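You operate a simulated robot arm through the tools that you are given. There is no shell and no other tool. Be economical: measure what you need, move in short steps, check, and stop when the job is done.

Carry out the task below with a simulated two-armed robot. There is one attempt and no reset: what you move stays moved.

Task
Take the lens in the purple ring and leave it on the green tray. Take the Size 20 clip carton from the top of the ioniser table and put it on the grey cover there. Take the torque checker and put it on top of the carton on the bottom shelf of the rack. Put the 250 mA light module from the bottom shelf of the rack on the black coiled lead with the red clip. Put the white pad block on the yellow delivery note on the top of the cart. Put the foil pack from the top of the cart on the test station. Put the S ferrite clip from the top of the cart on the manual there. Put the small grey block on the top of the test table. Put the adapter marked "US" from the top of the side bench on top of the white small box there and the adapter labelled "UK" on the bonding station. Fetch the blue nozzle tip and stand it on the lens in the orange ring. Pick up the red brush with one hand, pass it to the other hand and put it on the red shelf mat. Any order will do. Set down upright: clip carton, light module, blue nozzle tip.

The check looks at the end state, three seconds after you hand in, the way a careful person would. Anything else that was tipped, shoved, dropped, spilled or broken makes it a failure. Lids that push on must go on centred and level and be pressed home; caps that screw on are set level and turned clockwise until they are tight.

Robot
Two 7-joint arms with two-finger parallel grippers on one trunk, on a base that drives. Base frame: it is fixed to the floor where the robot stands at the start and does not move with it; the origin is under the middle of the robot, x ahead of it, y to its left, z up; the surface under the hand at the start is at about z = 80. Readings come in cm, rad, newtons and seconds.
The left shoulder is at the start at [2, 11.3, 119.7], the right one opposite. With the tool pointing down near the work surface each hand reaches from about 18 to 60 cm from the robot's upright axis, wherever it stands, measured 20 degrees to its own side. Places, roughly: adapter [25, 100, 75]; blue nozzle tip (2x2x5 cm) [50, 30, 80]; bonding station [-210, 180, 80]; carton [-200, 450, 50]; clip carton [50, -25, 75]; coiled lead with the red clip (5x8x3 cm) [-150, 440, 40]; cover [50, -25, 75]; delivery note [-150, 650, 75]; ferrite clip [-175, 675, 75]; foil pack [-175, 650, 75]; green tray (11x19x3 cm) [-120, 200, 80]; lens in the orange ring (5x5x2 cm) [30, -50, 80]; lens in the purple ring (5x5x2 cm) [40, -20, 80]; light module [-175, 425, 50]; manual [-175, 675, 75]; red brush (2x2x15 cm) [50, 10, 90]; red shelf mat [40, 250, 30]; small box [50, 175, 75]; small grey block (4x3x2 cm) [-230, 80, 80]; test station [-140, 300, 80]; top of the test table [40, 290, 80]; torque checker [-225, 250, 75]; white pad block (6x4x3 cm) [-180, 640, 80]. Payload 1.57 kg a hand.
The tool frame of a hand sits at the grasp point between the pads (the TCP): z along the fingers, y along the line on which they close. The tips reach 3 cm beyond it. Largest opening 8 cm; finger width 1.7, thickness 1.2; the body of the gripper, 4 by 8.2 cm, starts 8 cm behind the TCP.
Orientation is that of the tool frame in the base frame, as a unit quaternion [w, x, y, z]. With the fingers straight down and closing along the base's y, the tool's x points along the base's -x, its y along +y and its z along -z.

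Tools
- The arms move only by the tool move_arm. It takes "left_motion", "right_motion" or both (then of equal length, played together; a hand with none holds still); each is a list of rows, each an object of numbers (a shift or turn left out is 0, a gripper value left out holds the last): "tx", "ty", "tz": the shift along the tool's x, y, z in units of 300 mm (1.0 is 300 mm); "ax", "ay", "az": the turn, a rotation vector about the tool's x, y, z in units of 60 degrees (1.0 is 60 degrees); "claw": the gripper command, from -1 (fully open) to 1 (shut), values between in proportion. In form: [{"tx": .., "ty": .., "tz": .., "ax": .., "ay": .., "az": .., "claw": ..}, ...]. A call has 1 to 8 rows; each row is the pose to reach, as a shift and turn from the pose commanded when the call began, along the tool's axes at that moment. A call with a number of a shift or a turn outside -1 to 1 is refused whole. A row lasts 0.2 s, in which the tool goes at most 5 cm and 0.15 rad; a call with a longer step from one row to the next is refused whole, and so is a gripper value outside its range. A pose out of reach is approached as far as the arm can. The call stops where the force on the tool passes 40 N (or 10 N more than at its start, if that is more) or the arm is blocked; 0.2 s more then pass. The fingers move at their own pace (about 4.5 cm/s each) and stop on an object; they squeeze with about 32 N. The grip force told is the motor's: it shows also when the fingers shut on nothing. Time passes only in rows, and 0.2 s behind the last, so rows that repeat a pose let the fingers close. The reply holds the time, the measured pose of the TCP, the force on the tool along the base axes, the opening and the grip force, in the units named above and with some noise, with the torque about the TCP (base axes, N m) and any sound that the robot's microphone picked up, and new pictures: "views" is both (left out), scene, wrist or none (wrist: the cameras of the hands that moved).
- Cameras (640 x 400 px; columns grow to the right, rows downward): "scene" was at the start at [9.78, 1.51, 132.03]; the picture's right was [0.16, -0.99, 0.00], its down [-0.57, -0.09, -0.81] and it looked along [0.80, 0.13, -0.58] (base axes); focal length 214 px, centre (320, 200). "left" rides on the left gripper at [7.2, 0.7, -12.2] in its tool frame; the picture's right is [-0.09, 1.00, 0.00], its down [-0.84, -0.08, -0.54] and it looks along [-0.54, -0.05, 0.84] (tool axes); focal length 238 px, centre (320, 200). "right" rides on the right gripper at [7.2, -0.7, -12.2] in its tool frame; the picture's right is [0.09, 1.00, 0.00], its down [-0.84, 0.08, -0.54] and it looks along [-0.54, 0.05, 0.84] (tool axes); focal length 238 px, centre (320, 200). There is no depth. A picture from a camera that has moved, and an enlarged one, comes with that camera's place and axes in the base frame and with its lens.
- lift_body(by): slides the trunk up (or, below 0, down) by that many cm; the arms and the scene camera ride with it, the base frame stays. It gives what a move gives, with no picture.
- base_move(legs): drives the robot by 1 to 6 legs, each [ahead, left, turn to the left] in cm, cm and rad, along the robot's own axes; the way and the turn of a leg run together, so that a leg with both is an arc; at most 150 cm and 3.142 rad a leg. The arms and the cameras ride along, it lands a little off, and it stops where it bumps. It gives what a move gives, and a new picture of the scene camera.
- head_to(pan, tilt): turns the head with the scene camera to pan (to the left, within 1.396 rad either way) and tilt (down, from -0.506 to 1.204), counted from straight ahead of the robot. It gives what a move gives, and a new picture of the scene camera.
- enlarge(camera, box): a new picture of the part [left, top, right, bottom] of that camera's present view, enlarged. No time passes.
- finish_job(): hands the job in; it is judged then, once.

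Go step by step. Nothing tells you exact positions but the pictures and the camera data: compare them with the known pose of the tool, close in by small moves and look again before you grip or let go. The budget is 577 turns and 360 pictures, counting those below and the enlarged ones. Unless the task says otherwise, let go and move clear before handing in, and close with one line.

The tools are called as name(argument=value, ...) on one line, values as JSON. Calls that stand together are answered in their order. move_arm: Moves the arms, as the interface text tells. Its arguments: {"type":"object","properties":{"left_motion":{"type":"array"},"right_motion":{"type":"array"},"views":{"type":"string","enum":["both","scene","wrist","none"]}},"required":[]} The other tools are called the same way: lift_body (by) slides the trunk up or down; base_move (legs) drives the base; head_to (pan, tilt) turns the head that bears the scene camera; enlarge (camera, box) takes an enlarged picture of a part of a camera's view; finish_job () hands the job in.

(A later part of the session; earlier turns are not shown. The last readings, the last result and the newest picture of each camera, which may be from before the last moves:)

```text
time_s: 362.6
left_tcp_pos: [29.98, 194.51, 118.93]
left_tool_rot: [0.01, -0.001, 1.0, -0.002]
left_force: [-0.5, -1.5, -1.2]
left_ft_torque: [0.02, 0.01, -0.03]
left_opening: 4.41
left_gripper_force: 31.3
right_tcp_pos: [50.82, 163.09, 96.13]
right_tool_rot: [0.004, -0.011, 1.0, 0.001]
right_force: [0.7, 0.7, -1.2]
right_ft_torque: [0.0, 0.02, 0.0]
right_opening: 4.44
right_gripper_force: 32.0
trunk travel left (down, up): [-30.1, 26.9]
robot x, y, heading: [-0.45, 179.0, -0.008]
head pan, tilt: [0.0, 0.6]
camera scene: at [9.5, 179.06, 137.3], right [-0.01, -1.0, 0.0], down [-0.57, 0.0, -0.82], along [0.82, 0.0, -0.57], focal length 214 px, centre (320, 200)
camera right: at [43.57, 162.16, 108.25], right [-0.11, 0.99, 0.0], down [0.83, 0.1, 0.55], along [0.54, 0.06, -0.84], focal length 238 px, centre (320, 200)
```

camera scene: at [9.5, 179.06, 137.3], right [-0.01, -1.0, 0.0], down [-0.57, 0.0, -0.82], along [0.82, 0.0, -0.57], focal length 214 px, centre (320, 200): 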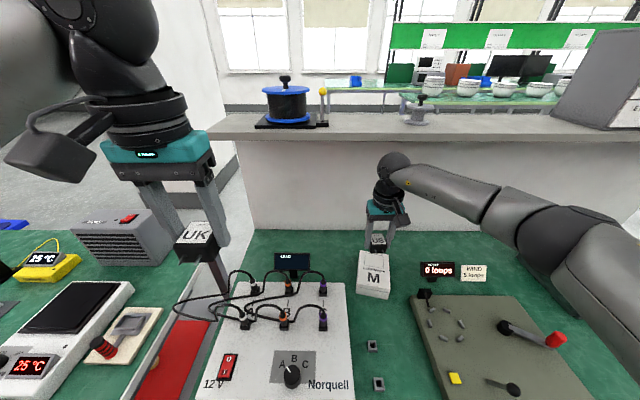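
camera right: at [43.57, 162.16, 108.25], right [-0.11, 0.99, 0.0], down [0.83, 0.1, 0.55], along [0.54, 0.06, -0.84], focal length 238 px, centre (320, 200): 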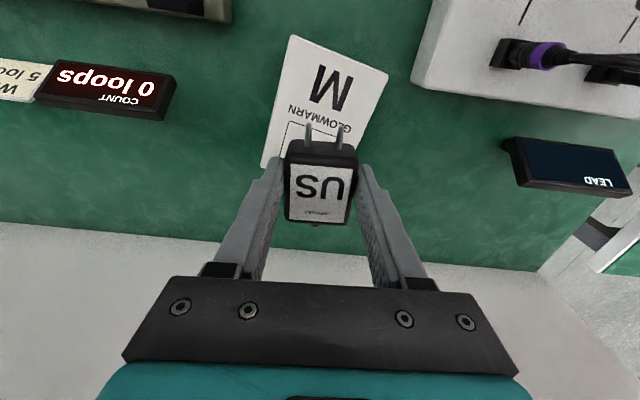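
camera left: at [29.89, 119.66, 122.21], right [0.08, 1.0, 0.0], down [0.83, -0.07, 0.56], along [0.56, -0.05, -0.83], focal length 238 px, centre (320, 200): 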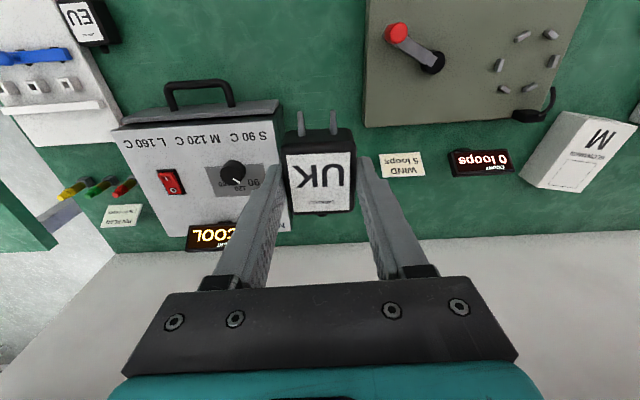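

Over the box. Descend and creep to contact.

move_arm(right_motion=[{"tx": 0.02, "tz": 0.12}, {"tx": 0.02, "tz": 0.22}, {"tx": 0.02, "tz": 0.285}], views="none")

move_arm(right_motion=[{"tz": 0.01}, {"tz": 0.02}], views="none")

move_arm(right_motion=[{"tz": 0.008}, {"tz": 0.016}], views="wrist")

```text
time_s: 363.4
left_tcp_pos: [29.69, 194.48, 119.04]
left_tool_rot: [0.01, -0.002, 1.0, -0.002]
left_force: [1.0, 0.2, -1.6]
left_ft_torque: [0.0, 0.02, 0.02]
left_opening: 4.44
left_gripper_force: 32.0
right_tcp_pos: [50.47, 163.2, 88.14]
right_tool_rot: [0.009, -0.011, 1.0, 0.001]
right_force: [-0.9, -2.3, 29.1]
right_ft_torque: [-0.18, -0.11, 0.0]
right_opening: 4.38
right_gripper_force: 32.0
trunk travel left (down, up): [-30.1, 26.9]
robot x, y, heading: [-0.51, 178.41, -0.001]
head pan, tilt: [0.0, 0.6]
```

```text
time_s: 363.8
left_tcp_pos: [29.8, 194.45, 119.05]
left_tool_rot: [0.011, -0.001, 1.0, -0.001]
left_force: [0.2, -0.4, -0.6]
left_ft_torque: [0.0, 0.0, 0.02]
left_opening: 4.42
left_gripper_force: 31.7
right_tcp_pos: [50.63, 163.17, 88.02]
right_tool_rot: [0.01, -0.011, 1.0, 0.002]
right_force: [-5.7, -0.4, 14.7]
right_ft_torque: [-0.38, 0.4, -0.26]
right_opening: 4.42
right_gripper_force: 31.9
trunk travel left (down, up): [-30.1, 26.9]
robot x, y, heading: [-0.6, 179.09, -0.003]
head pan, tilt: [0.0, 0.6]
stopped in row 2 (right hand): the force on the tool passed its limit at 43 N (the readings are from after the stop); the commanded pose is now the measured one
```

```text
time_s: 364.4
left_tcp_pos: [29.64, 194.46, 118.93]
left_tool_rot: [0.01, 0.0, 1.0, 0.0]
left_force: [1.2, -0.4, -1.1]
left_ft_torque: [-0.02, 0.01, 0.0]
left_opening: 4.43
left_gripper_force: 31.9
right_tcp_pos: [50.78, 163.13, 88.14]
right_tool_rot: [0.011, -0.01, 1.0, 0.003]
right_force: [-7.3, -0.7, 15.2]
right_ft_torque: [-0.42, 0.45, -0.25]
right_opening: 4.42
right_gripper_force: 31.7
trunk travel left (down, up): [-30.1, 26.9]
robot x, y, heading: [-0.79, 179.08, -0.001]
head pan, tilt: [0.0, 0.6]
stopped in row 2 (right hand): the force on the tool passed its limit at 42 N (the readings are from after the stop); the commanded pose is now the measured one
camera right: at [43.29, 162.19, 100.09], right [-0.11, 0.99, 0.0], down [0.82, 0.09, 0.56], along [0.56, 0.07, -0.83], focal length 238 px, centre (320, 200)
```

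right: 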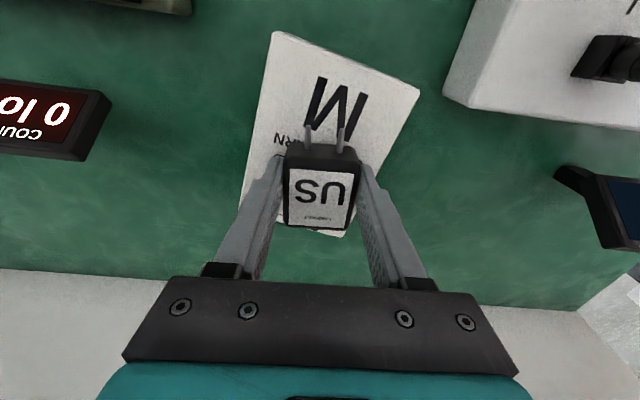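

Contact made, slightly toward one end of the box. I lift 0.6 cm, shift 1.3 cm toward the centre, lower and release.

move_arm(right_motion=[{"tz": -0.025}, {"tz": -0.025, "tx": 0.022}, {"tz": -0.025, "tx": 0.045}, {"tz": -0.012, "tx": 0.045}, {"tz": -0.004, "tx": 0.045}], views="none")

```text
time_s: 365.6
left_tcp_pos: [29.88, 194.48, 118.98]
left_tool_rot: [0.011, -0.001, 1.0, -0.003]
left_force: [-0.1, 0.1, -0.8]
left_ft_torque: [0.01, 0.0, 0.01]
left_opening: 4.41
left_gripper_force: 31.7
right_tcp_pos: [49.42, 163.2, 88.05]
right_tool_rot: [0.012, -0.01, 1.0, 0.002]
right_force: [-4.3, -0.5, 12.3]
right_ft_torque: [-0.32, 0.34, -0.12]
right_opening: 4.41
right_gripper_force: 31.5
trunk travel left (down, up): [-30.1, 26.9]
robot x, y, heading: [-0.6, 178.78, -0.001]
head pan, tilt: [0.0, 0.6]
```

move_arm(right_motion=[{"claw": -0.2}, {"claw": -0.45}, {"claw": -0.45}, {"tz": -0.1, "claw": -0.45}, {"tz": -0.25, "claw": -0.45}, {"tz": -0.4, "claw": -0.45}, {"tz": -0.55, "claw": -0.45}, {"tz": -0.7, "claw": -0.45}], views="wrist")

```text
time_s: 367.4
left_tcp_pos: [29.92, 194.43, 119.06]
left_tool_rot: [0.01, -0.001, 1.0, -0.003]
left_force: [0.3, 0.4, -1.3]
left_ft_torque: [0.0, -0.02, -0.01]
left_opening: 4.45
left_gripper_force: 32.1
right_tcp_pos: [48.92, 163.04, 108.87]
right_tool_rot: [0.011, -0.011, 1.0, 0.002]
right_force: [0.7, 0.2, -0.1]
right_ft_torque: [-0.01, -0.03, 0.03]
right_opening: 5.8
right_gripper_force: 0.1
trunk travel left (down, up): [-30.1, 26.9]
robot x, y, heading: [-0.65, 178.67, -0.004]
head pan, tilt: [0.0, 0.6]
camera right: at [41.42, 162.11, 120.92], right [-0.11, 0.99, 0.0], down [0.82, 0.09, 0.56], along [0.56, 0.06, -0.83], focal length 238 px, centre (320, 200)
```

right: 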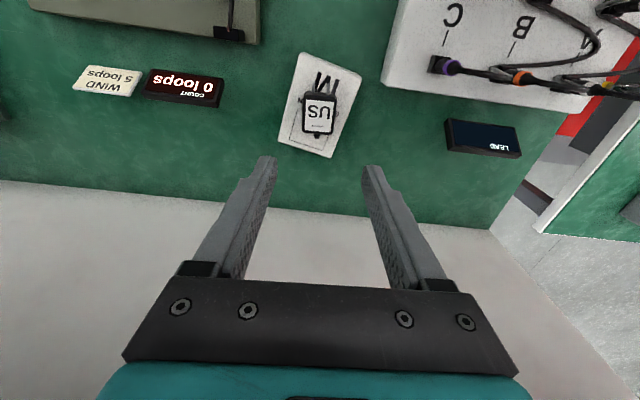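

US is centred on the white box. Now repair EU: retract and drive back to it.

move_arm(right_motion=[{"tx": 0.12, "tz": -0.05}, {"tx": 0.25, "tz": -0.1}, {"tx": 0.38, "tz": -0.1}, {"tx": 0.45, "tz": -0.1}], views="none")

base_move(legs=[[-17, 0, 0], [0, -73, 0]])

enlarge(camera="right", box=[0, 0, 640, 400])

```text
time_s: 368.4
left_tcp_pos: [29.96, 194.52, 119.02]
left_tool_rot: [0.01, -0.001, 1.0, 0.0]
left_force: [-0.1, -0.3, -0.5]
left_ft_torque: [-0.03, -0.01, 0.0]
left_opening: 4.45
left_gripper_force: 32.0
right_tcp_pos: [35.45, 162.41, 111.62]
right_tool_rot: [0.011, -0.011, 1.0, 0.003]
right_force: [1.0, -0.1, 0.9]
right_ft_torque: [0.01, 0.02, 0.0]
right_opening: 5.79
right_gripper_force: 0.0
trunk travel left (down, up): [-30.1, 26.9]
robot x, y, heading: [-0.66, 178.77, -0.003]
head pan, tilt: [0.0, 0.6]
```

```text
time_s: 373.5
left_tcp_pos: [12.51, 121.27, 118.93]
left_tool_rot: [0.01, -0.001, 1.0, -0.001]
left_force: [-0.5, 0.3, -1.8]
left_ft_torque: [0.03, 0.03, 0.01]
left_opening: 4.44
left_gripper_force: 32.0
right_tcp_pos: [18.01, 89.36, 111.63]
right_tool_rot: [0.011, -0.012, 1.0, 0.003]
right_force: [-0.2, -0.3, -0.4]
right_ft_torque: [0.01, -0.01, 0.01]
right_opening: 5.81
right_gripper_force: 0.1
trunk travel left (down, up): [-30.1, 26.9]
robot x, y, heading: [-17.82, 105.66, 0.002]
head pan, tilt: [0.0, 0.6]
camera scene: at [-7.91, 105.8, 137.3], right [0.0, -1.0, 0.0], down [-0.56, 0.0, -0.83], along [0.83, 0.0, -0.56], focal length 214 px, centre (320, 200)
```

scene: 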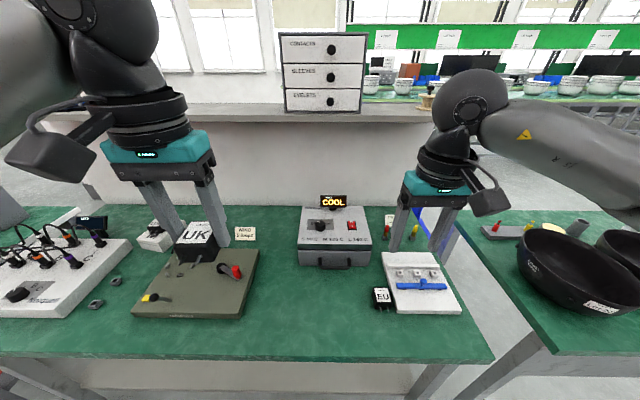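

```text
1.00 times, centred on (320, 200) of right (not enlarged: the box is as wide or as high as the picture)
camera zoom: at [10.69, 88.39, 123.67], right [-0.11, 0.99, 0.0], down [0.82, 0.09, 0.56], along [0.56, 0.07, -0.83], focal length 238 px, centre (320, 200)
```

zoom: 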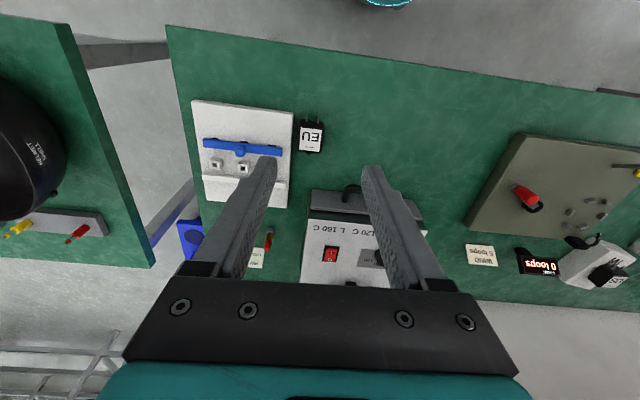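

move_arm(right_motion=[{"tx": -0.12, "ty": -0.02, "tz": 0.08}, {"tx": -0.223, "ty": -0.023, "tz": 0.2}, {"tx": -0.223, "ty": -0.023, "tz": 0.35}, {"tx": -0.223, "ty": -0.023, "tz": 0.5}, {"tx": -0.223, "ty": -0.023, "tz": 0.65}], views="wrist")

enlarge(camera="right", box=[220, 80, 420, 240])

```text
time_s: 374.7
left_tcp_pos: [12.5, 121.31, 118.96]
left_tool_rot: [0.009, -0.002, 1.0, 0.0]
left_force: [0.0, 0.3, -1.1]
left_ft_torque: [-0.01, -0.01, 0.01]
left_opening: 4.43
left_gripper_force: 31.9
right_tcp_pos: [25.15, 89.07, 92.31]
right_tool_rot: [0.012, -0.011, 1.0, 0.002]
right_force: [0.5, -0.4, 0.1]
right_ft_torque: [0.01, -0.01, 0.01]
right_opening: 5.8
right_gripper_force: 0.1
trunk travel left (down, up): [-30.1, 26.9]
robot x, y, heading: [-17.81, 105.67, -0.004]
head pan, tilt: [0.0, 0.6]
camera right: at [17.75, 88.13, 104.34], right [-0.12, 0.99, 0.0], down [0.82, 0.09, 0.56], along [0.56, 0.07, -0.83], focal length 238 px, centre (320, 200)
```

right: 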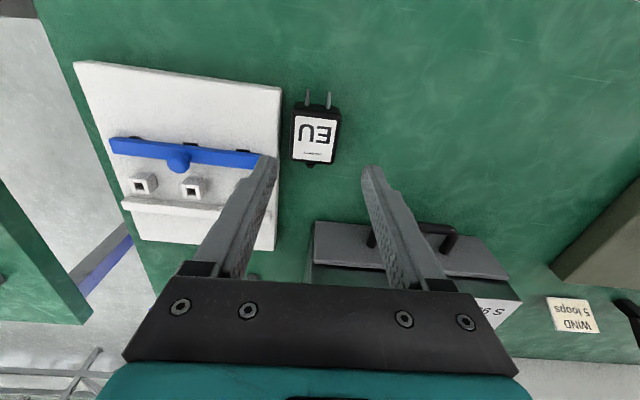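

```text
2.50 times, centred on (320, 160) of right
camera zoom: at [17.75, 88.13, 104.34], right [-0.12, 0.99, 0.0], down [0.82, 0.09, 0.56], along [0.56, 0.07, -0.83], focal length 596 px, centre (320, 300)
```

zoom: 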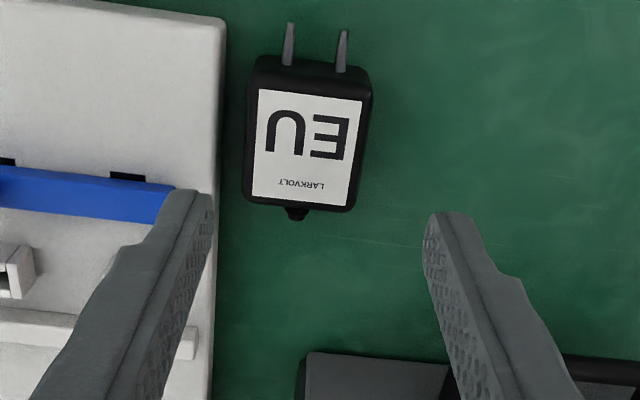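

EU now ~[25.3, 88.7]. I grip only its upper part, staying above the board.

move_arm(right_motion=[{"ty": -0.012, "tz": 0.08, "claw": -0.35}, {"ty": -0.012, "tz": 0.15, "claw": -0.35}, {"ty": -0.012, "tz": 0.222, "claw": -0.35}, {"ty": -0.012, "tz": 0.222, "claw": 1}, {"ty": -0.012, "tz": 0.222, "claw": 1}, {"ty": -0.012, "tz": 0.222, "claw": 1}, {"ty": -0.012, "tz": 0.222, "claw": 1}], views="wrist")

```text
time_s: 376.3
left_tcp_pos: [12.56, 121.37, 118.9]
left_tool_rot: [0.01, -0.002, 1.0, -0.002]
left_force: [0.4, 0.5, 0.0]
left_ft_torque: [0.0, 0.01, 0.0]
left_opening: 4.42
left_gripper_force: 32.1
right_tcp_pos: [25.35, 88.71, 85.46]
right_tool_rot: [0.012, -0.012, 1.0, 0.002]
right_force: [-0.6, -0.1, 0.0]
right_ft_torque: [-0.03, 0.02, 0.01]
right_opening: 4.46
right_gripper_force: 32.1
trunk travel left (down, up): [-30.1, 26.9]
robot x, y, heading: [-18.0, 106.03, -0.006]
head pan, tilt: [0.0, 0.6]
camera right: at [17.92, 87.81, 97.62], right [-0.12, 0.99, 0.0], down [0.82, 0.09, 0.56], along [0.56, 0.07, -0.83], focal length 238 px, centre (320, 200)
```

right: 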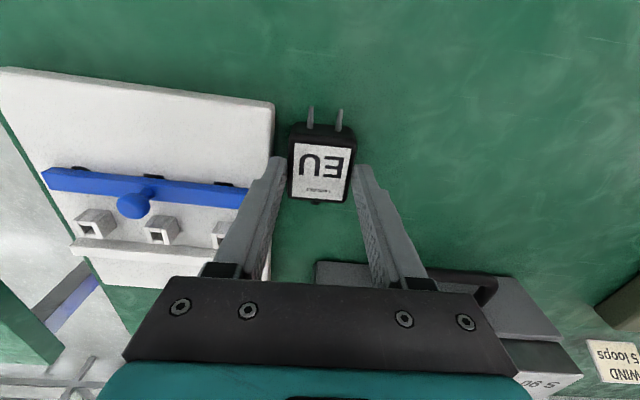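

move_arm(right_motion=[{"tz": -0.06}, {"tz": -0.06, "ty": 0.08}, {"tz": -0.06, "ty": 0.155, "tx": 0.01}, {"tz": -0.03, "ty": 0.155, "tx": 0.01}, {"tz": 0.0, "ty": 0.155, "tx": 0.01}, {"tz": 0.0, "ty": 0.155, "tx": 0.01}], views="none")

```text
time_s: 377.7
left_tcp_pos: [12.57, 121.24, 118.93]
left_tool_rot: [0.01, -0.002, 1.0, -0.002]
left_force: [0.1, -0.2, -1.6]
left_ft_torque: [0.02, -0.01, 0.01]
left_opening: 4.42
left_gripper_force: 31.9
right_tcp_pos: [25.07, 93.18, 85.52]
right_tool_rot: [0.011, -0.011, 1.0, 0.003]
right_force: [-0.3, 0.1, -1.2]
right_ft_torque: [-0.02, 0.01, 0.02]
right_opening: 4.44
right_gripper_force: 32.6
trunk travel left (down, up): [-30.1, 26.9]
robot x, y, heading: [-17.88, 105.55, -0.006]
head pan, tilt: [0.0, 0.6]
```

Release EU at its original spot and rise.

move_arm(right_motion=[{"claw": -0.2}, {"claw": -0.4}, {"claw": -0.4}, {"tz": -0.1, "claw": -0.4}, {"tz": -0.25, "claw": -0.4}, {"tz": -0.4, "claw": -0.4}, {"tz": -0.55, "claw": -0.4}, {"tz": -0.7, "claw": -0.4}], views="wrist")

```text
time_s: 379.5
left_tcp_pos: [12.49, 121.29, 119.0]
left_tool_rot: [0.01, -0.002, 1.0, -0.002]
left_force: [0.2, 0.2, -1.1]
left_ft_torque: [0.01, -0.01, -0.01]
left_opening: 4.43
left_gripper_force: 31.9
right_tcp_pos: [24.55, 93.06, 106.67]
right_tool_rot: [0.011, -0.011, 1.0, 0.002]
right_force: [-0.7, -0.4, -0.8]
right_ft_torque: [-0.03, 0.0, -0.01]
right_opening: 5.61
right_gripper_force: 0.1
trunk travel left (down, up): [-30.1, 26.9]
robot x, y, heading: [-17.81, 105.79, -0.001]
head pan, tilt: [0.0, 0.6]
camera right: at [17.02, 92.21, 118.79], right [-0.12, 0.99, 0.0], down [0.82, 0.09, 0.56], along [0.56, 0.07, -0.83], focal length 238 px, centre (320, 200)
```

right: 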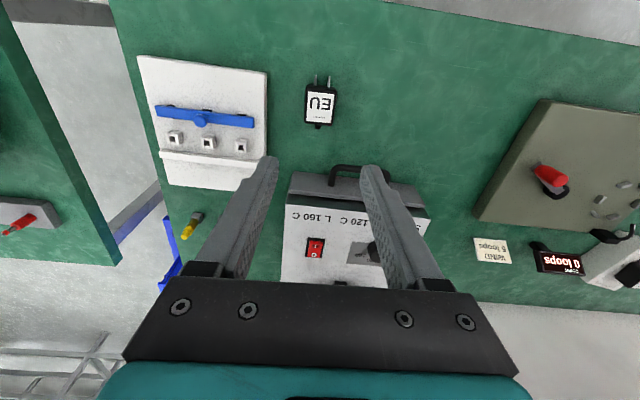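

EU is back at its original place and the board didn't move. Next the far aisle items; I drive up the aisle to see how to get around the double bench.

move_arm(right_motion=[{"tx": 0.1, "tz": -0.05}, {"tx": 0.2, "tz": -0.1}, {"tx": 0.25, "tz": -0.15}], views="none")

base_move(legs=[[-30, 0, 0], [0, 0, 1.571], [150, 0, 0], [110, 0, 0]])

head_to(pan=0.7, tilt=0.4)

```text
time_s: 380.3
left_tcp_pos: [12.59, 121.23, 118.84]
left_tool_rot: [0.01, -0.001, 1.0, -0.001]
left_force: [-0.2, -0.5, -1.1]
left_ft_torque: [0.03, 0.01, 0.02]
left_opening: 4.44
left_gripper_force: 31.9
right_tcp_pos: [16.98, 93.01, 111.16]
right_tool_rot: [0.012, -0.012, 1.0, 0.002]
right_force: [-0.3, 0.1, -0.1]
right_ft_torque: [0.02, 0.0, 0.01]
right_opening: 5.59
right_gripper_force: 0.1
trunk travel left (down, up): [-30.1, 26.9]
robot x, y, heading: [-18.01, 105.86, -0.005]
head pan, tilt: [0.0, 0.6]
```

```text
time_s: 398.4
left_tcp_pos: [-61.22, 395.3, 118.92]
left_tool_rot: [0.008, -0.701, 0.713, 0.006]
left_force: [0.2, 0.2, -1.5]
left_ft_torque: [-0.01, -0.05, 0.0]
left_opening: 4.43
left_gripper_force: 31.9
right_tcp_pos: [-32.94, 399.02, 111.14]
right_tool_rot: [0.006, -0.707, 0.708, 0.01]
right_force: [-0.2, 0.8, -0.3]
right_ft_torque: [0.0, -0.03, 0.03]
right_opening: 5.59
right_gripper_force: 0.1
trunk travel left (down, up): [-30.1, 26.9]
robot x, y, heading: [-46.54, 364.8, 1.541]
head pan, tilt: [0.0, 0.6]
camera scene: at [-46.13, 374.5, 137.3], right [1.0, -0.03, 0.0], down [-0.02, -0.56, -0.82], along [0.02, 0.82, -0.57], focal length 214 px, centre (320, 200)
```

scene: 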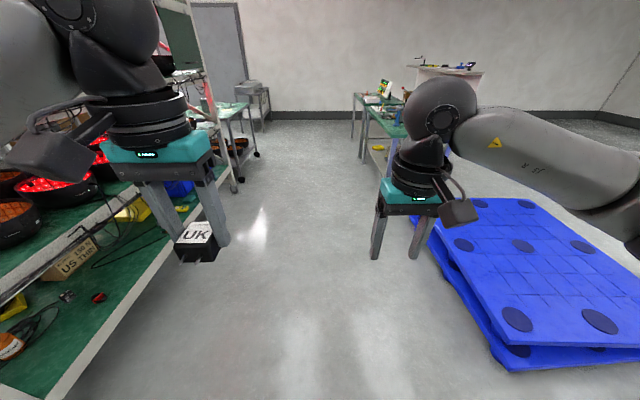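

```text
time_s: 399.4
left_tcp_pos: [-61.24, 395.25, 118.93]
left_tool_rot: [0.007, -0.7, 0.715, 0.006]
left_force: [-0.3, 0.1, -1.6]
left_ft_torque: [0.02, -0.01, -0.01]
left_opening: 4.42
left_gripper_force: 32.1
right_tcp_pos: [-32.87, 399.05, 111.14]
right_tool_rot: [0.006, -0.706, 0.708, 0.01]
right_force: [-0.2, 0.8, 0.4]
right_ft_torque: [-0.01, -0.03, -0.01]
right_opening: 5.58
right_gripper_force: 0.0
trunk travel left (down, up): [-30.1, 26.9]
robot x, y, heading: [-46.49, 364.38, 1.545]
head pan, tilt: [0.7, 0.4]
camera scene: at [-52.14, 372.89, 139.12], right [0.78, 0.62, 0.0], down [0.24, -0.3, -0.92], along [-0.57, 0.72, -0.39], focal length 214 px, centre (320, 200)
```

scene: 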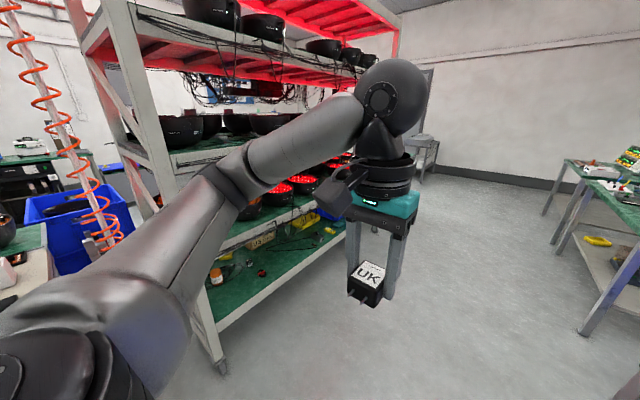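

The rack is beside me; the way to the far aisle seems to be beyond it. I drive further and look.

base_move(legs=[[150, 0, 0.03], [50, 0, 0], [0, 0, 1.571]])

head_to(pan=0.0, tilt=0.35)

```text
time_s: 413.1
left_tcp_pos: [-76.35, 547.94, 118.97]
left_tool_rot: [-0.001, 1.0, -0.001, -0.009]
left_force: [-0.3, -0.5, -1.5]
left_ft_torque: [0.0, -0.01, -0.02]
left_opening: 4.44
left_gripper_force: 32.0
right_tcp_pos: [-80.72, 576.22, 110.95]
right_tool_rot: [0.002, 1.0, 0.008, -0.011]
right_force: [-0.1, 0.3, 0.3]
right_ft_torque: [-0.01, -0.02, 0.01]
right_opening: 5.61
right_gripper_force: 0.1
trunk travel left (down, up): [-30.1, 26.9]
robot x, y, heading: [-45.96, 563.32, 3.131]
head pan, tilt: [0.7, 0.4]
camera scene: at [-54.0, 557.48, 139.12], right [-0.64, 0.77, 0.0], down [0.3, 0.25, -0.92], along [-0.71, -0.59, -0.39], focal length 214 px, centre (320, 200)
```

scene: 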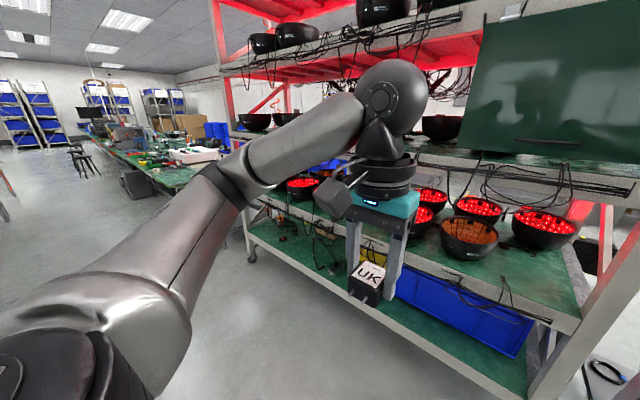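

```text
time_s: 414.2
left_tcp_pos: [-76.44, 547.94, 118.97]
left_tool_rot: [-0.001, 1.0, -0.001, -0.01]
left_force: [-0.2, 0.4, -0.3]
left_ft_torque: [0.02, -0.05, -0.03]
left_opening: 4.42
left_gripper_force: 31.8
right_tcp_pos: [-80.65, 576.12, 111.11]
right_tool_rot: [0.004, 1.0, 0.009, -0.012]
right_force: [-0.7, -0.2, 0.1]
right_ft_torque: [0.0, 0.03, 0.01]
right_opening: 5.62
right_gripper_force: 0.0
trunk travel left (down, up): [-30.1, 26.9]
robot x, y, heading: [-45.9, 563.13, 3.132]
head pan, tilt: [0.0, 0.351]
camera scene: at [-56.17, 563.47, 139.58], right [0.01, 1.0, 0.0], down [0.34, 0.0, -0.94], along [-0.94, 0.01, -0.34], focal length 214 px, centre (320, 200)
```

scene: 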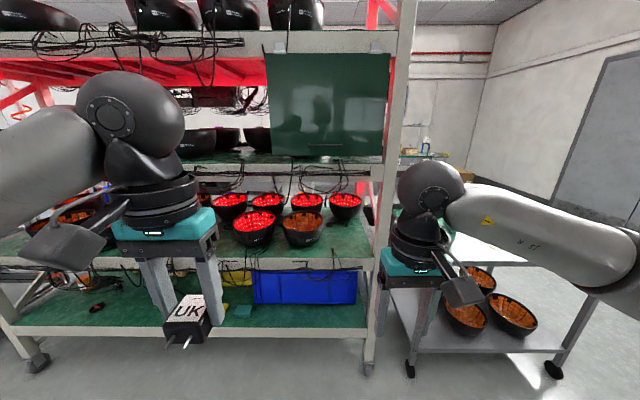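

The cart stands right of the rack. I go there first, using the right hand while the left keeps UK.

base_move(legs=[[0, -75, 0], [35, 0, 0]])

head_to(pan=-0.15, tilt=0.65)

```text
time_s: 420.2
left_tcp_pos: [-110.72, 624.52, 118.96]
left_tool_rot: [-0.001, 1.0, -0.004, -0.009]
left_force: [-0.1, 0.1, -1.2]
left_ft_torque: [-0.01, 0.01, -0.01]
left_opening: 4.42
left_gripper_force: 31.9
right_tcp_pos: [-114.7, 652.84, 111.1]
right_tool_rot: [0.002, 1.0, 0.005, -0.011]
right_force: [0.4, -0.2, 0.1]
right_ft_torque: [0.02, -0.01, 0.0]
right_opening: 5.62
right_gripper_force: 0.1
trunk travel left (down, up): [-30.1, 26.9]
robot x, y, heading: [-79.83, 639.65, 3.123]
head pan, tilt: [0.0, 0.351]
camera scene: at [-90.22, 639.86, 139.57], right [0.02, 1.0, 0.0], down [0.34, -0.01, -0.94], along [-0.94, 0.02, -0.34], focal length 214 px, centre (320, 200)
```

scene: 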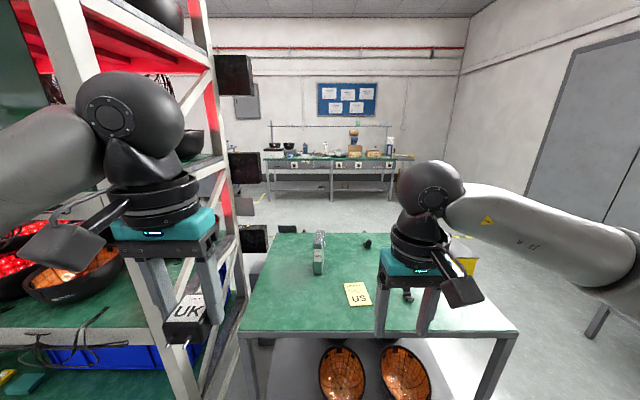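

```text
time_s: 421.0
left_tcp_pos: [-110.53, 624.46, 118.92]
left_tool_rot: [-0.001, 1.0, -0.005, -0.009]
left_force: [0.1, -0.6, -1.8]
left_ft_torque: [0.05, 0.0, 0.0]
left_opening: 4.43
left_gripper_force: 31.3
right_tcp_pos: [-114.54, 652.76, 111.07]
right_tool_rot: [0.003, 1.0, 0.005, -0.012]
right_force: [-0.8, 0.7, -0.3]
right_ft_torque: [0.01, -0.02, 0.02]
right_opening: 5.61
right_gripper_force: 0.0
trunk travel left (down, up): [-30.1, 26.9]
robot x, y, heading: [-80.12, 639.41, 3.12]
head pan, tilt: [-0.15, 0.649]
camera scene: at [-89.41, 641.14, 136.88], right [0.17, 0.99, 0.0], down [0.6, -0.1, -0.8], along [-0.79, 0.13, -0.6], focal length 214 px, centre (320, 200)
```

scene: 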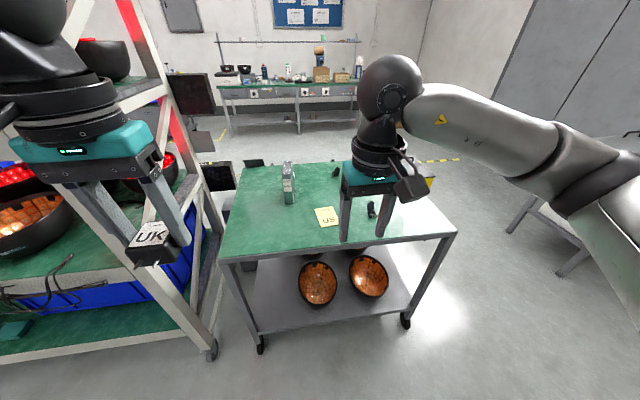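

Cart with several items. Use the right wrist camera and zooms.

enlarge(camera="right", box=[0, 0, 640, 400])

enlarge(camera="scene", box=[220, 140, 420, 260])

```text
1.00 times, centred on (320, 200) of right (not enlarged: the box is as wide or as high as the picture)
camera zoom: at [-107.16, 653.49, 123.16], right [0.1, -0.99, 0.0], down [-0.82, -0.08, 0.56], along [-0.56, -0.06, -0.83], focal length 238 px, centre (320, 200)
```

zoom: 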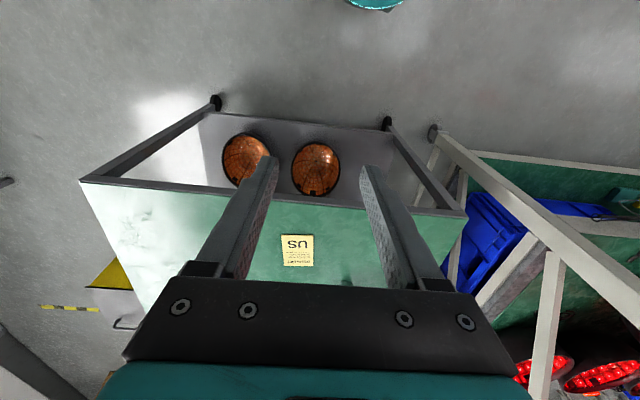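

```text
3.20 times, centred on (320, 200) of scene
camera zoom: at [-89.41, 641.14, 136.88], right [0.17, 0.99, 0.0], down [0.6, -0.1, -0.8], along [-0.79, 0.13, -0.6], focal length 686 px, centre (320, 200)
```

zoom: 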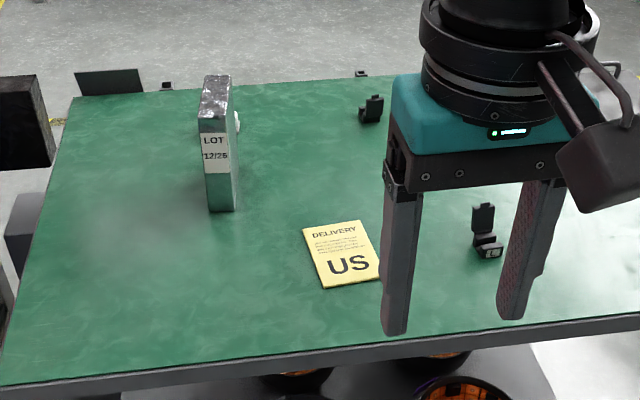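

I raise the right hand out of the view to see all cart items.

move_arm(right_motion=[{"tz": -0.12, "tx": 0.05, "ty": -0.08}, {"tz": -0.24, "tx": 0.1, "ty": -0.16}, {"tz": -0.36, "tx": 0.15, "ty": -0.24}, {"tz": -0.45, "tx": 0.2, "ty": -0.33}], views="none")

enlarge(camera="scene", box=[220, 130, 460, 270])

```text
time_s: 422.0
left_tcp_pos: [-110.58, 624.53, 118.9]
left_tool_rot: [-0.002, 1.0, -0.004, -0.01]
left_force: [-0.1, -0.9, -1.9]
left_ft_torque: [0.02, -0.04, 0.0]
left_opening: 4.43
left_gripper_force: 32.0
right_tcp_pos: [-108.39, 662.95, 124.51]
right_tool_rot: [0.002, 1.0, 0.005, -0.01]
right_force: [0.7, -0.7, -0.3]
right_ft_torque: [0.01, -0.01, 0.02]
right_opening: 5.6
right_gripper_force: 0.1
trunk travel left (down, up): [-30.1, 26.9]
robot x, y, heading: [-79.71, 639.74, 3.129]
head pan, tilt: [-0.15, 0.649]
```

```text
2.67 times, centred on (340, 200) of scene
camera zoom: at [-89.32, 641.18, 136.88], right [0.17, 0.99, 0.0], down [0.6, -0.1, -0.8], along [-0.79, 0.13, -0.6], focal length 572 px, centre (267, 200)
```

zoom: 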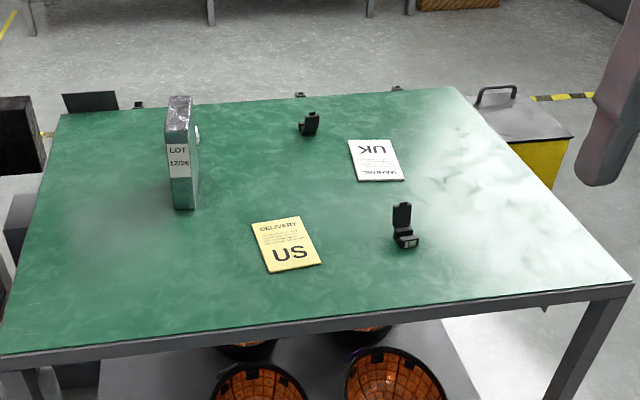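

Found: foil pack, note, manual, two ferrite clips; the pad block is behind the foil pack. Read the clip labels.

enlarge(camera="scene", box=[320, 195, 400, 235])

enlarge(camera="scene", box=[270, 150, 350, 200])

enlarge(camera="scene", box=[265, 155, 315, 215])

```text
8.00 times, centred on (360, 215) of scene
camera zoom: at [-89.32, 641.18, 136.88], right [0.17, 0.99, 0.0], down [0.6, -0.1, -0.8], along [-0.79, 0.13, -0.6], focal length 1716 px, centre (0, 80)
```

zoom: 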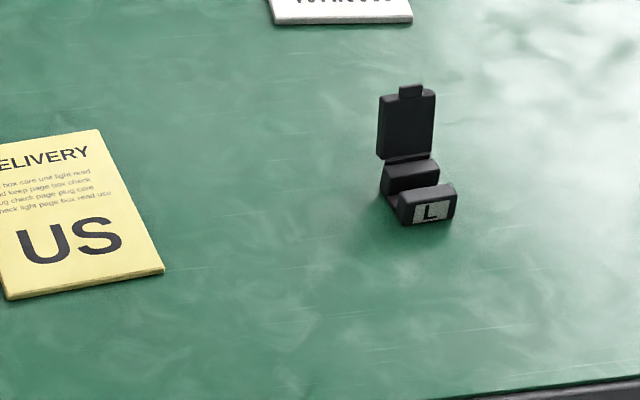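

```text
8.00 times, centred on (310, 175) of scene
camera zoom: at [-89.32, 641.18, 136.88], right [0.17, 0.99, 0.0], down [0.6, -0.1, -0.8], along [-0.79, 0.13, -0.6], focal length 1716 px, centre (400, 400)
```

zoom: 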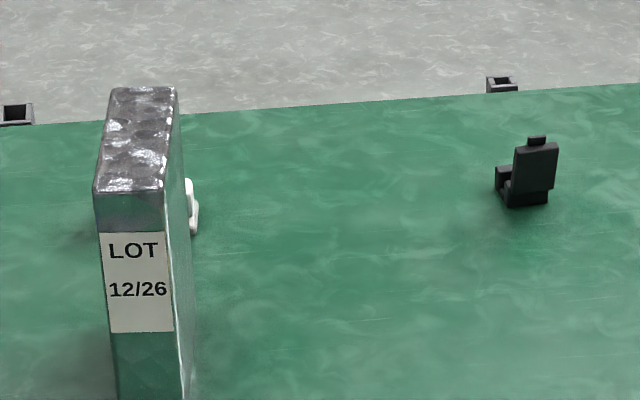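

```text
6.67 times, centred on (290, 185) of scene
camera zoom: at [-89.32, 641.18, 136.88], right [0.17, 0.99, 0.0], down [0.6, -0.1, -0.8], along [-0.79, 0.13, -0.6], focal length 1430 px, centre (520, 300)
```

zoom: 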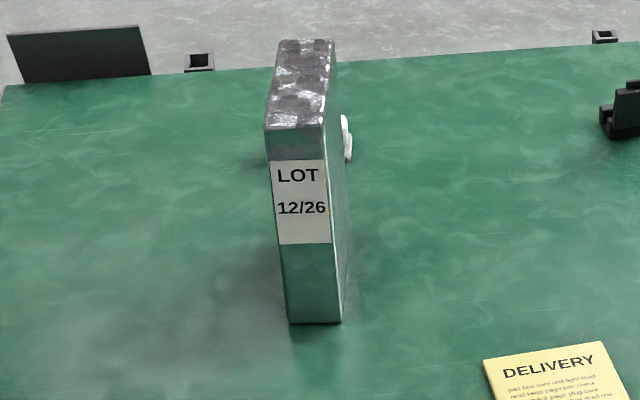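

The near clip is L; the far one must be S. I first pick the foil pack with the right hand and carry it to the test station on the way.

base_move(legs=[[0, 16, 0.015], [36, 0, 0]])

enlarge(camera="right", box=[0, 0, 640, 400])

```text
time_s: 424.9
left_tcp_pos: [-138.07, 608.33, 118.82]
left_tool_rot: [0.005, 1.0, -0.001, -0.009]
left_force: [-0.8, 0.8, -1.0]
left_ft_torque: [0.01, 0.04, 0.02]
left_opening: 4.43
left_gripper_force: 32.5
right_tcp_pos: [-137.09, 647.03, 124.67]
right_tool_rot: [0.004, 1.0, 0.015, -0.014]
right_force: [0.4, 0.3, -0.3]
right_ft_torque: [-0.01, -0.02, 0.02]
right_opening: 5.59
right_gripper_force: 0.1
trunk travel left (down, up): [-30.1, 26.9]
robot x, y, heading: [-108.71, 624.29, -3.138]
head pan, tilt: [-0.15, 0.649]
stopped in leg 2: the robot was blocked; the commanded pose is now the measured one
camera scene: at [-117.57, 625.67, 136.96], right [0.15, 0.99, 0.0], down [0.59, -0.09, -0.8], along [-0.79, 0.12, -0.6], focal length 214 px, centre (320, 200)
```

scene: 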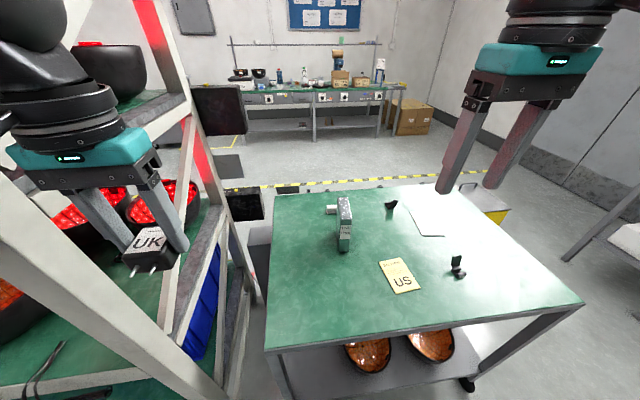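

```text
1.00 times, centred on (320, 200) of right (not enlarged: the box is as wide or as high as the picture)
camera zoom: at [-129.67, 647.89, 136.73], right [0.12, -0.99, 0.0], down [-0.82, -0.1, 0.57], along [-0.56, -0.07, -0.82], focal length 238 px, centre (320, 200)
```

zoom: 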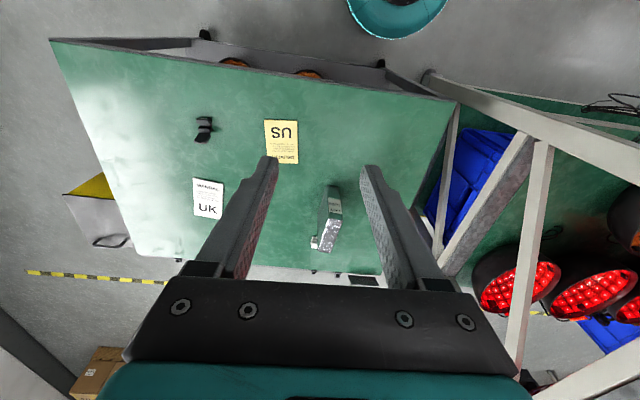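

Blocked on the left by the rack corner. I'll instead stand further right and set UK down temporarily on the cart's free left area, to have both hands for the cart.

base_move(legs=[[-8, 0, 0], [0, -30, 0], [20, 0, 0]])

enlarge(camera="left", box=[0, 0, 640, 400])

```text
time_s: 428.7
left_tcp_pos: [-146.97, 637.61, 118.47]
left_tool_rot: [0.005, 1.0, 0.0, -0.004]
left_force: [0.3, 0.6, -0.7]
left_ft_torque: [-0.01, 0.07, 0.0]
left_opening: 4.45
left_gripper_force: 31.9
right_tcp_pos: [-146.05, 676.17, 124.44]
right_tool_rot: [0.002, 1.0, 0.016, -0.01]
right_force: [0.0, -1.0, -0.2]
right_ft_torque: [0.03, 0.02, -0.01]
right_opening: 5.59
right_gripper_force: 0.0
trunk travel left (down, up): [-30.1, 26.9]
robot x, y, heading: [-117.23, 653.29, -3.136]
head pan, tilt: [-0.15, 0.649]
stopped in leg 3: the robot was blocked; the commanded pose is now the measured one
camera scene: at [-126.47, 654.97, 136.9], right [0.14, 0.99, 0.0], down [0.6, -0.09, -0.8], along [-0.79, 0.12, -0.6], focal length 214 px, centre (320, 200)
```

scene: 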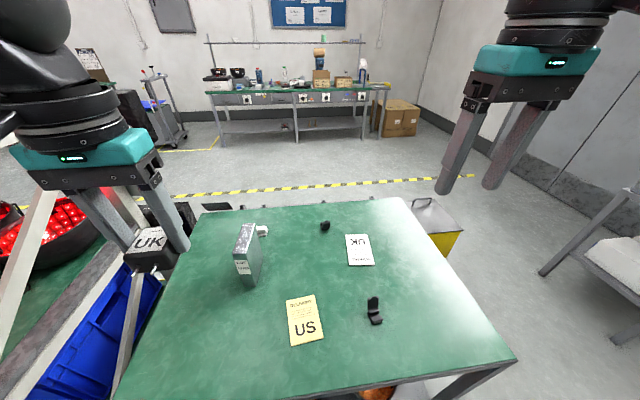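

```text
1.00 times, centred on (320, 200) of left (not enlarged: the box is as wide or as high as the picture)
camera zoom: at [-139.53, 637.1, 130.51], right [-0.09, -1.0, 0.01], down [-0.83, 0.08, 0.55], along [-0.55, 0.04, -0.84], focal length 238 px, centre (320, 200)
```

zoom: 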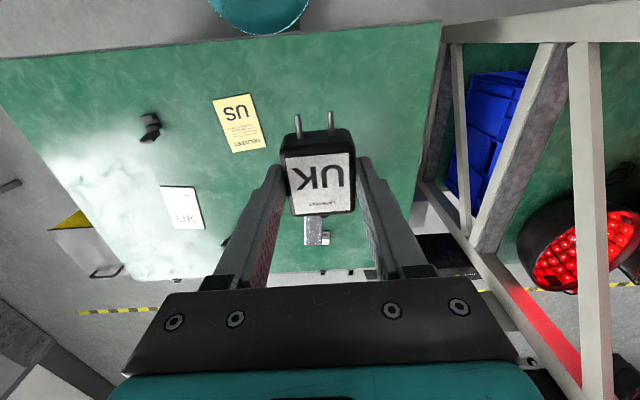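

The cart's near edge stops me at x≈-117, so the pad and S clip need the far side. I check whether there is a passage between bench end and rack.

base_move(legs=[[-62, 0, 0], [0, 150, 0], [0, 134, 0]])

head_to(pan=0.0, tilt=0.4)

```text
time_s: 445.4
left_tcp_pos: [-86.48, 356.81, 118.38]
left_tool_rot: [0.003, 1.0, -0.007, -0.003]
left_force: [0.4, 0.3, -1.1]
left_ft_torque: [0.01, 0.02, 0.0]
left_opening: 4.42
left_gripper_force: 32.4
right_tcp_pos: [-84.99, 395.49, 124.5]
right_tool_rot: [0.002, 1.0, 0.007, -0.008]
right_force: [0.6, -0.8, -0.4]
right_ft_torque: [0.03, 0.01, -0.03]
right_opening: 5.58
right_gripper_force: 0.1
trunk travel left (down, up): [-30.1, 26.9]
robot x, y, heading: [-56.86, 372.15, 3.132]
head pan, tilt: [-0.15, 0.649]
camera scene: at [-65.83, 373.85, 136.87], right [0.16, 0.99, 0.0], down [0.6, -0.1, -0.8], along [-0.79, 0.13, -0.6], focal length 214 px, centre (320, 200)
```

scene: 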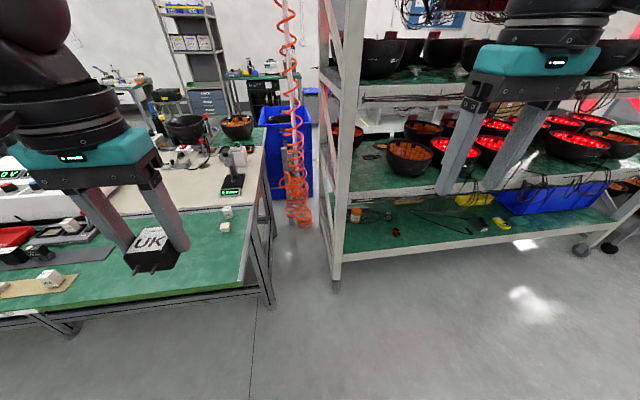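

```text
time_s: 446.2
left_tcp_pos: [-86.51, 356.88, 118.53]
left_tool_rot: [0.003, 1.0, -0.006, -0.004]
left_force: [-0.4, -0.6, -0.8]
left_ft_torque: [-0.01, -0.03, 0.01]
left_opening: 4.41
left_gripper_force: 31.9
right_tcp_pos: [-85.27, 395.48, 124.33]
right_tool_rot: [0.002, 1.0, 0.007, -0.009]
right_force: [0.6, 0.4, -0.2]
right_ft_torque: [0.04, -0.02, 0.0]
right_opening: 5.57
right_gripper_force: 0.1
trunk travel left (down, up): [-30.1, 26.9]
robot x, y, heading: [-56.43, 372.67, 3.13]
head pan, tilt: [0.0, 0.4]
camera scene: at [-66.52, 372.58, 139.12], right [0.01, 1.0, 0.0], down [0.39, 0.0, -0.92], along [-0.92, 0.01, -0.39], focal length 214 px, centre (320, 200)
```

scene: 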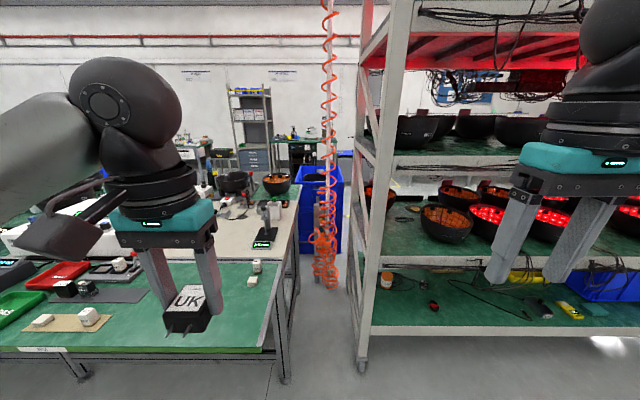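

The gap is blocked by a hanging hose and a tote. The room is deep beyond the cart, so I go round the north side, wide of the yellow bin, to the far aisle.

base_move(legs=[[0, -150, 0], [0, -150, 0], [0, -150, 0], [0, -20, 0]])

head_to(pan=0.3, tilt=0.35)

```text
time_s: 469.1
left_tcp_pos: [-79.27, 830.46, 118.39]
left_tool_rot: [0.004, 1.0, -0.006, -0.004]
left_force: [0.0, -0.4, -1.7]
left_ft_torque: [-0.06, -0.04, -0.04]
left_opening: 4.44
left_gripper_force: 31.7
right_tcp_pos: [-77.88, 869.02, 124.41]
right_tool_rot: [0.002, 1.0, 0.008, -0.008]
right_force: [-0.7, -0.3, -0.6]
right_ft_torque: [-0.02, 0.02, 0.02]
right_opening: 5.6
right_gripper_force: 0.0
trunk travel left (down, up): [-30.1, 26.9]
robot x, y, heading: [-48.92, 846.13, 3.13]
head pan, tilt: [0.0, 0.4]
camera scene: at [-59.36, 846.21, 139.12], right [0.01, 1.0, 0.0], down [0.39, 0.0, -0.92], along [-0.92, 0.01, -0.39], focal length 214 px, centre (320, 200)
```

scene: 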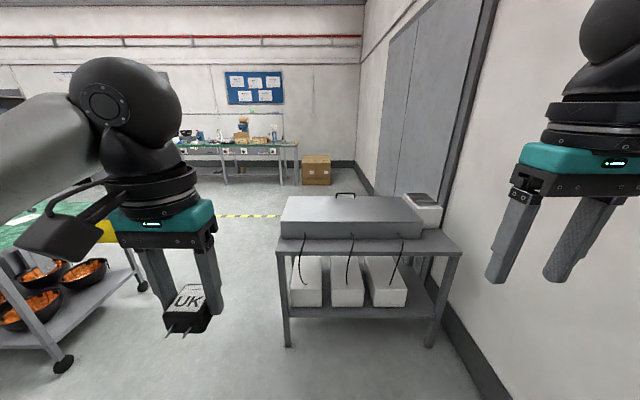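

```text
time_s: 469.9
left_tcp_pos: [-79.3, 830.49, 118.4]
left_tool_rot: [0.004, 1.0, -0.006, -0.003]
left_force: [-0.4, 1.3, -1.2]
left_ft_torque: [0.02, 0.02, 0.01]
left_opening: 4.42
left_gripper_force: 32.3
right_tcp_pos: [-77.88, 868.89, 124.48]
right_tool_rot: [0.003, 1.0, 0.008, -0.009]
right_force: [-0.3, -0.1, -0.2]
right_ft_torque: [-0.01, -0.01, 0.01]
right_opening: 5.6
right_gripper_force: 0.1
trunk travel left (down, up): [-30.1, 26.9]
robot x, y, heading: [-49.14, 845.58, 3.127]
head pan, tilt: [0.3, 0.351]
camera scene: at [-59.03, 843.37, 139.58], right [-0.28, 0.96, 0.0], down [0.33, 0.1, -0.94], along [-0.9, -0.27, -0.34], focal length 214 px, centre (320, 200)
```

scene: 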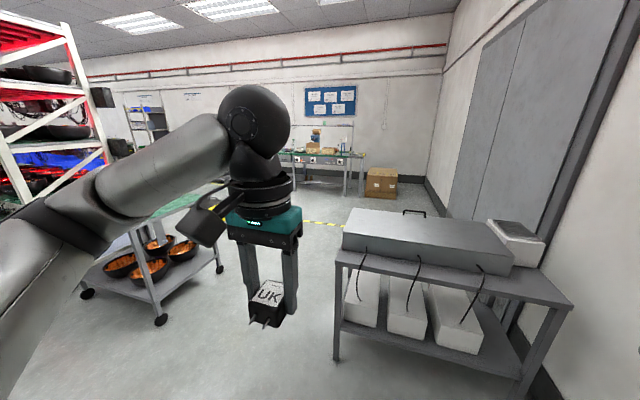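

A grey table narrows the way; I move to y≈763 and look straight through the corridor for the bin's exact place.

base_move(legs=[[0, 83, 0.01], [40, 0, 0]])

head_to(pan=0.0, tilt=0.55)

```text
time_s: 476.4
left_tcp_pos: [-119.68, 746.34, 118.33]
left_tool_rot: [0.004, 1.0, -0.005, -0.003]
left_force: [-0.9, -1.3, -1.5]
left_ft_torque: [0.0, -0.01, 0.0]
left_opening: 4.44
left_gripper_force: 32.1
right_tcp_pos: [-118.34, 784.93, 124.31]
right_tool_rot: [0.002, 1.0, 0.009, -0.008]
right_force: [0.4, 0.0, -0.3]
right_ft_torque: [0.02, -0.02, 0.02]
right_opening: 5.59
right_gripper_force: 0.1
trunk travel left (down, up): [-30.1, 26.9]
robot x, y, heading: [-89.65, 761.86, 3.133]
head pan, tilt: [0.3, 0.351]
camera scene: at [-99.39, 759.27, 139.57], right [-0.29, 0.96, 0.0], down [0.33, 0.1, -0.94], along [-0.9, -0.27, -0.34], focal length 214 px, centre (320, 200)
```

scene: 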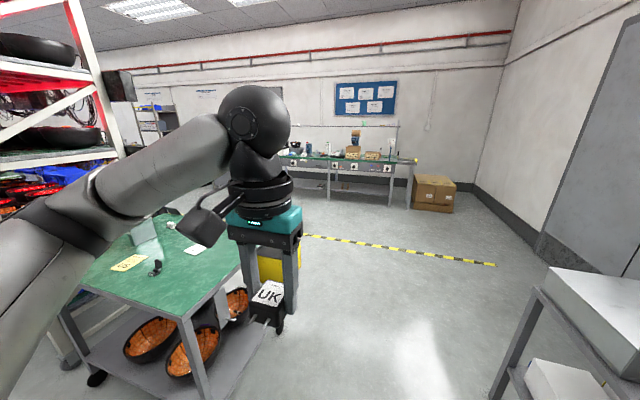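

```text
time_s: 477.2
left_tcp_pos: [-119.59, 746.22, 118.46]
left_tool_rot: [0.005, 1.0, -0.005, -0.003]
left_force: [-0.5, -0.1, -0.6]
left_ft_torque: [0.01, 0.02, 0.01]
left_opening: 4.44
left_gripper_force: 31.8
right_tcp_pos: [-118.13, 784.9, 124.52]
right_tool_rot: [0.003, 1.0, 0.009, -0.009]
right_force: [0.0, 0.4, 0.2]
right_ft_torque: [-0.03, -0.04, 0.0]
right_opening: 5.62
right_gripper_force: 0.1
trunk travel left (down, up): [-30.1, 26.9]
robot x, y, heading: [-89.6, 761.4, 3.132]
head pan, tilt: [0.0, 0.55]
camera scene: at [-99.39, 762.01, 137.75], right [0.01, 1.0, 0.0], down [0.52, 0.0, -0.85], along [-0.85, 0.01, -0.52], focal length 214 px, centre (320, 200)
```

scene: 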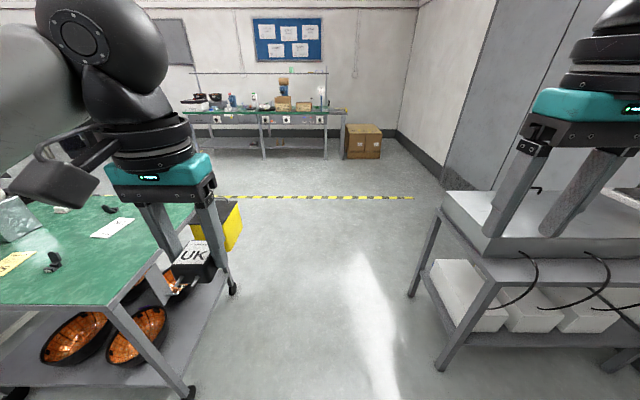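

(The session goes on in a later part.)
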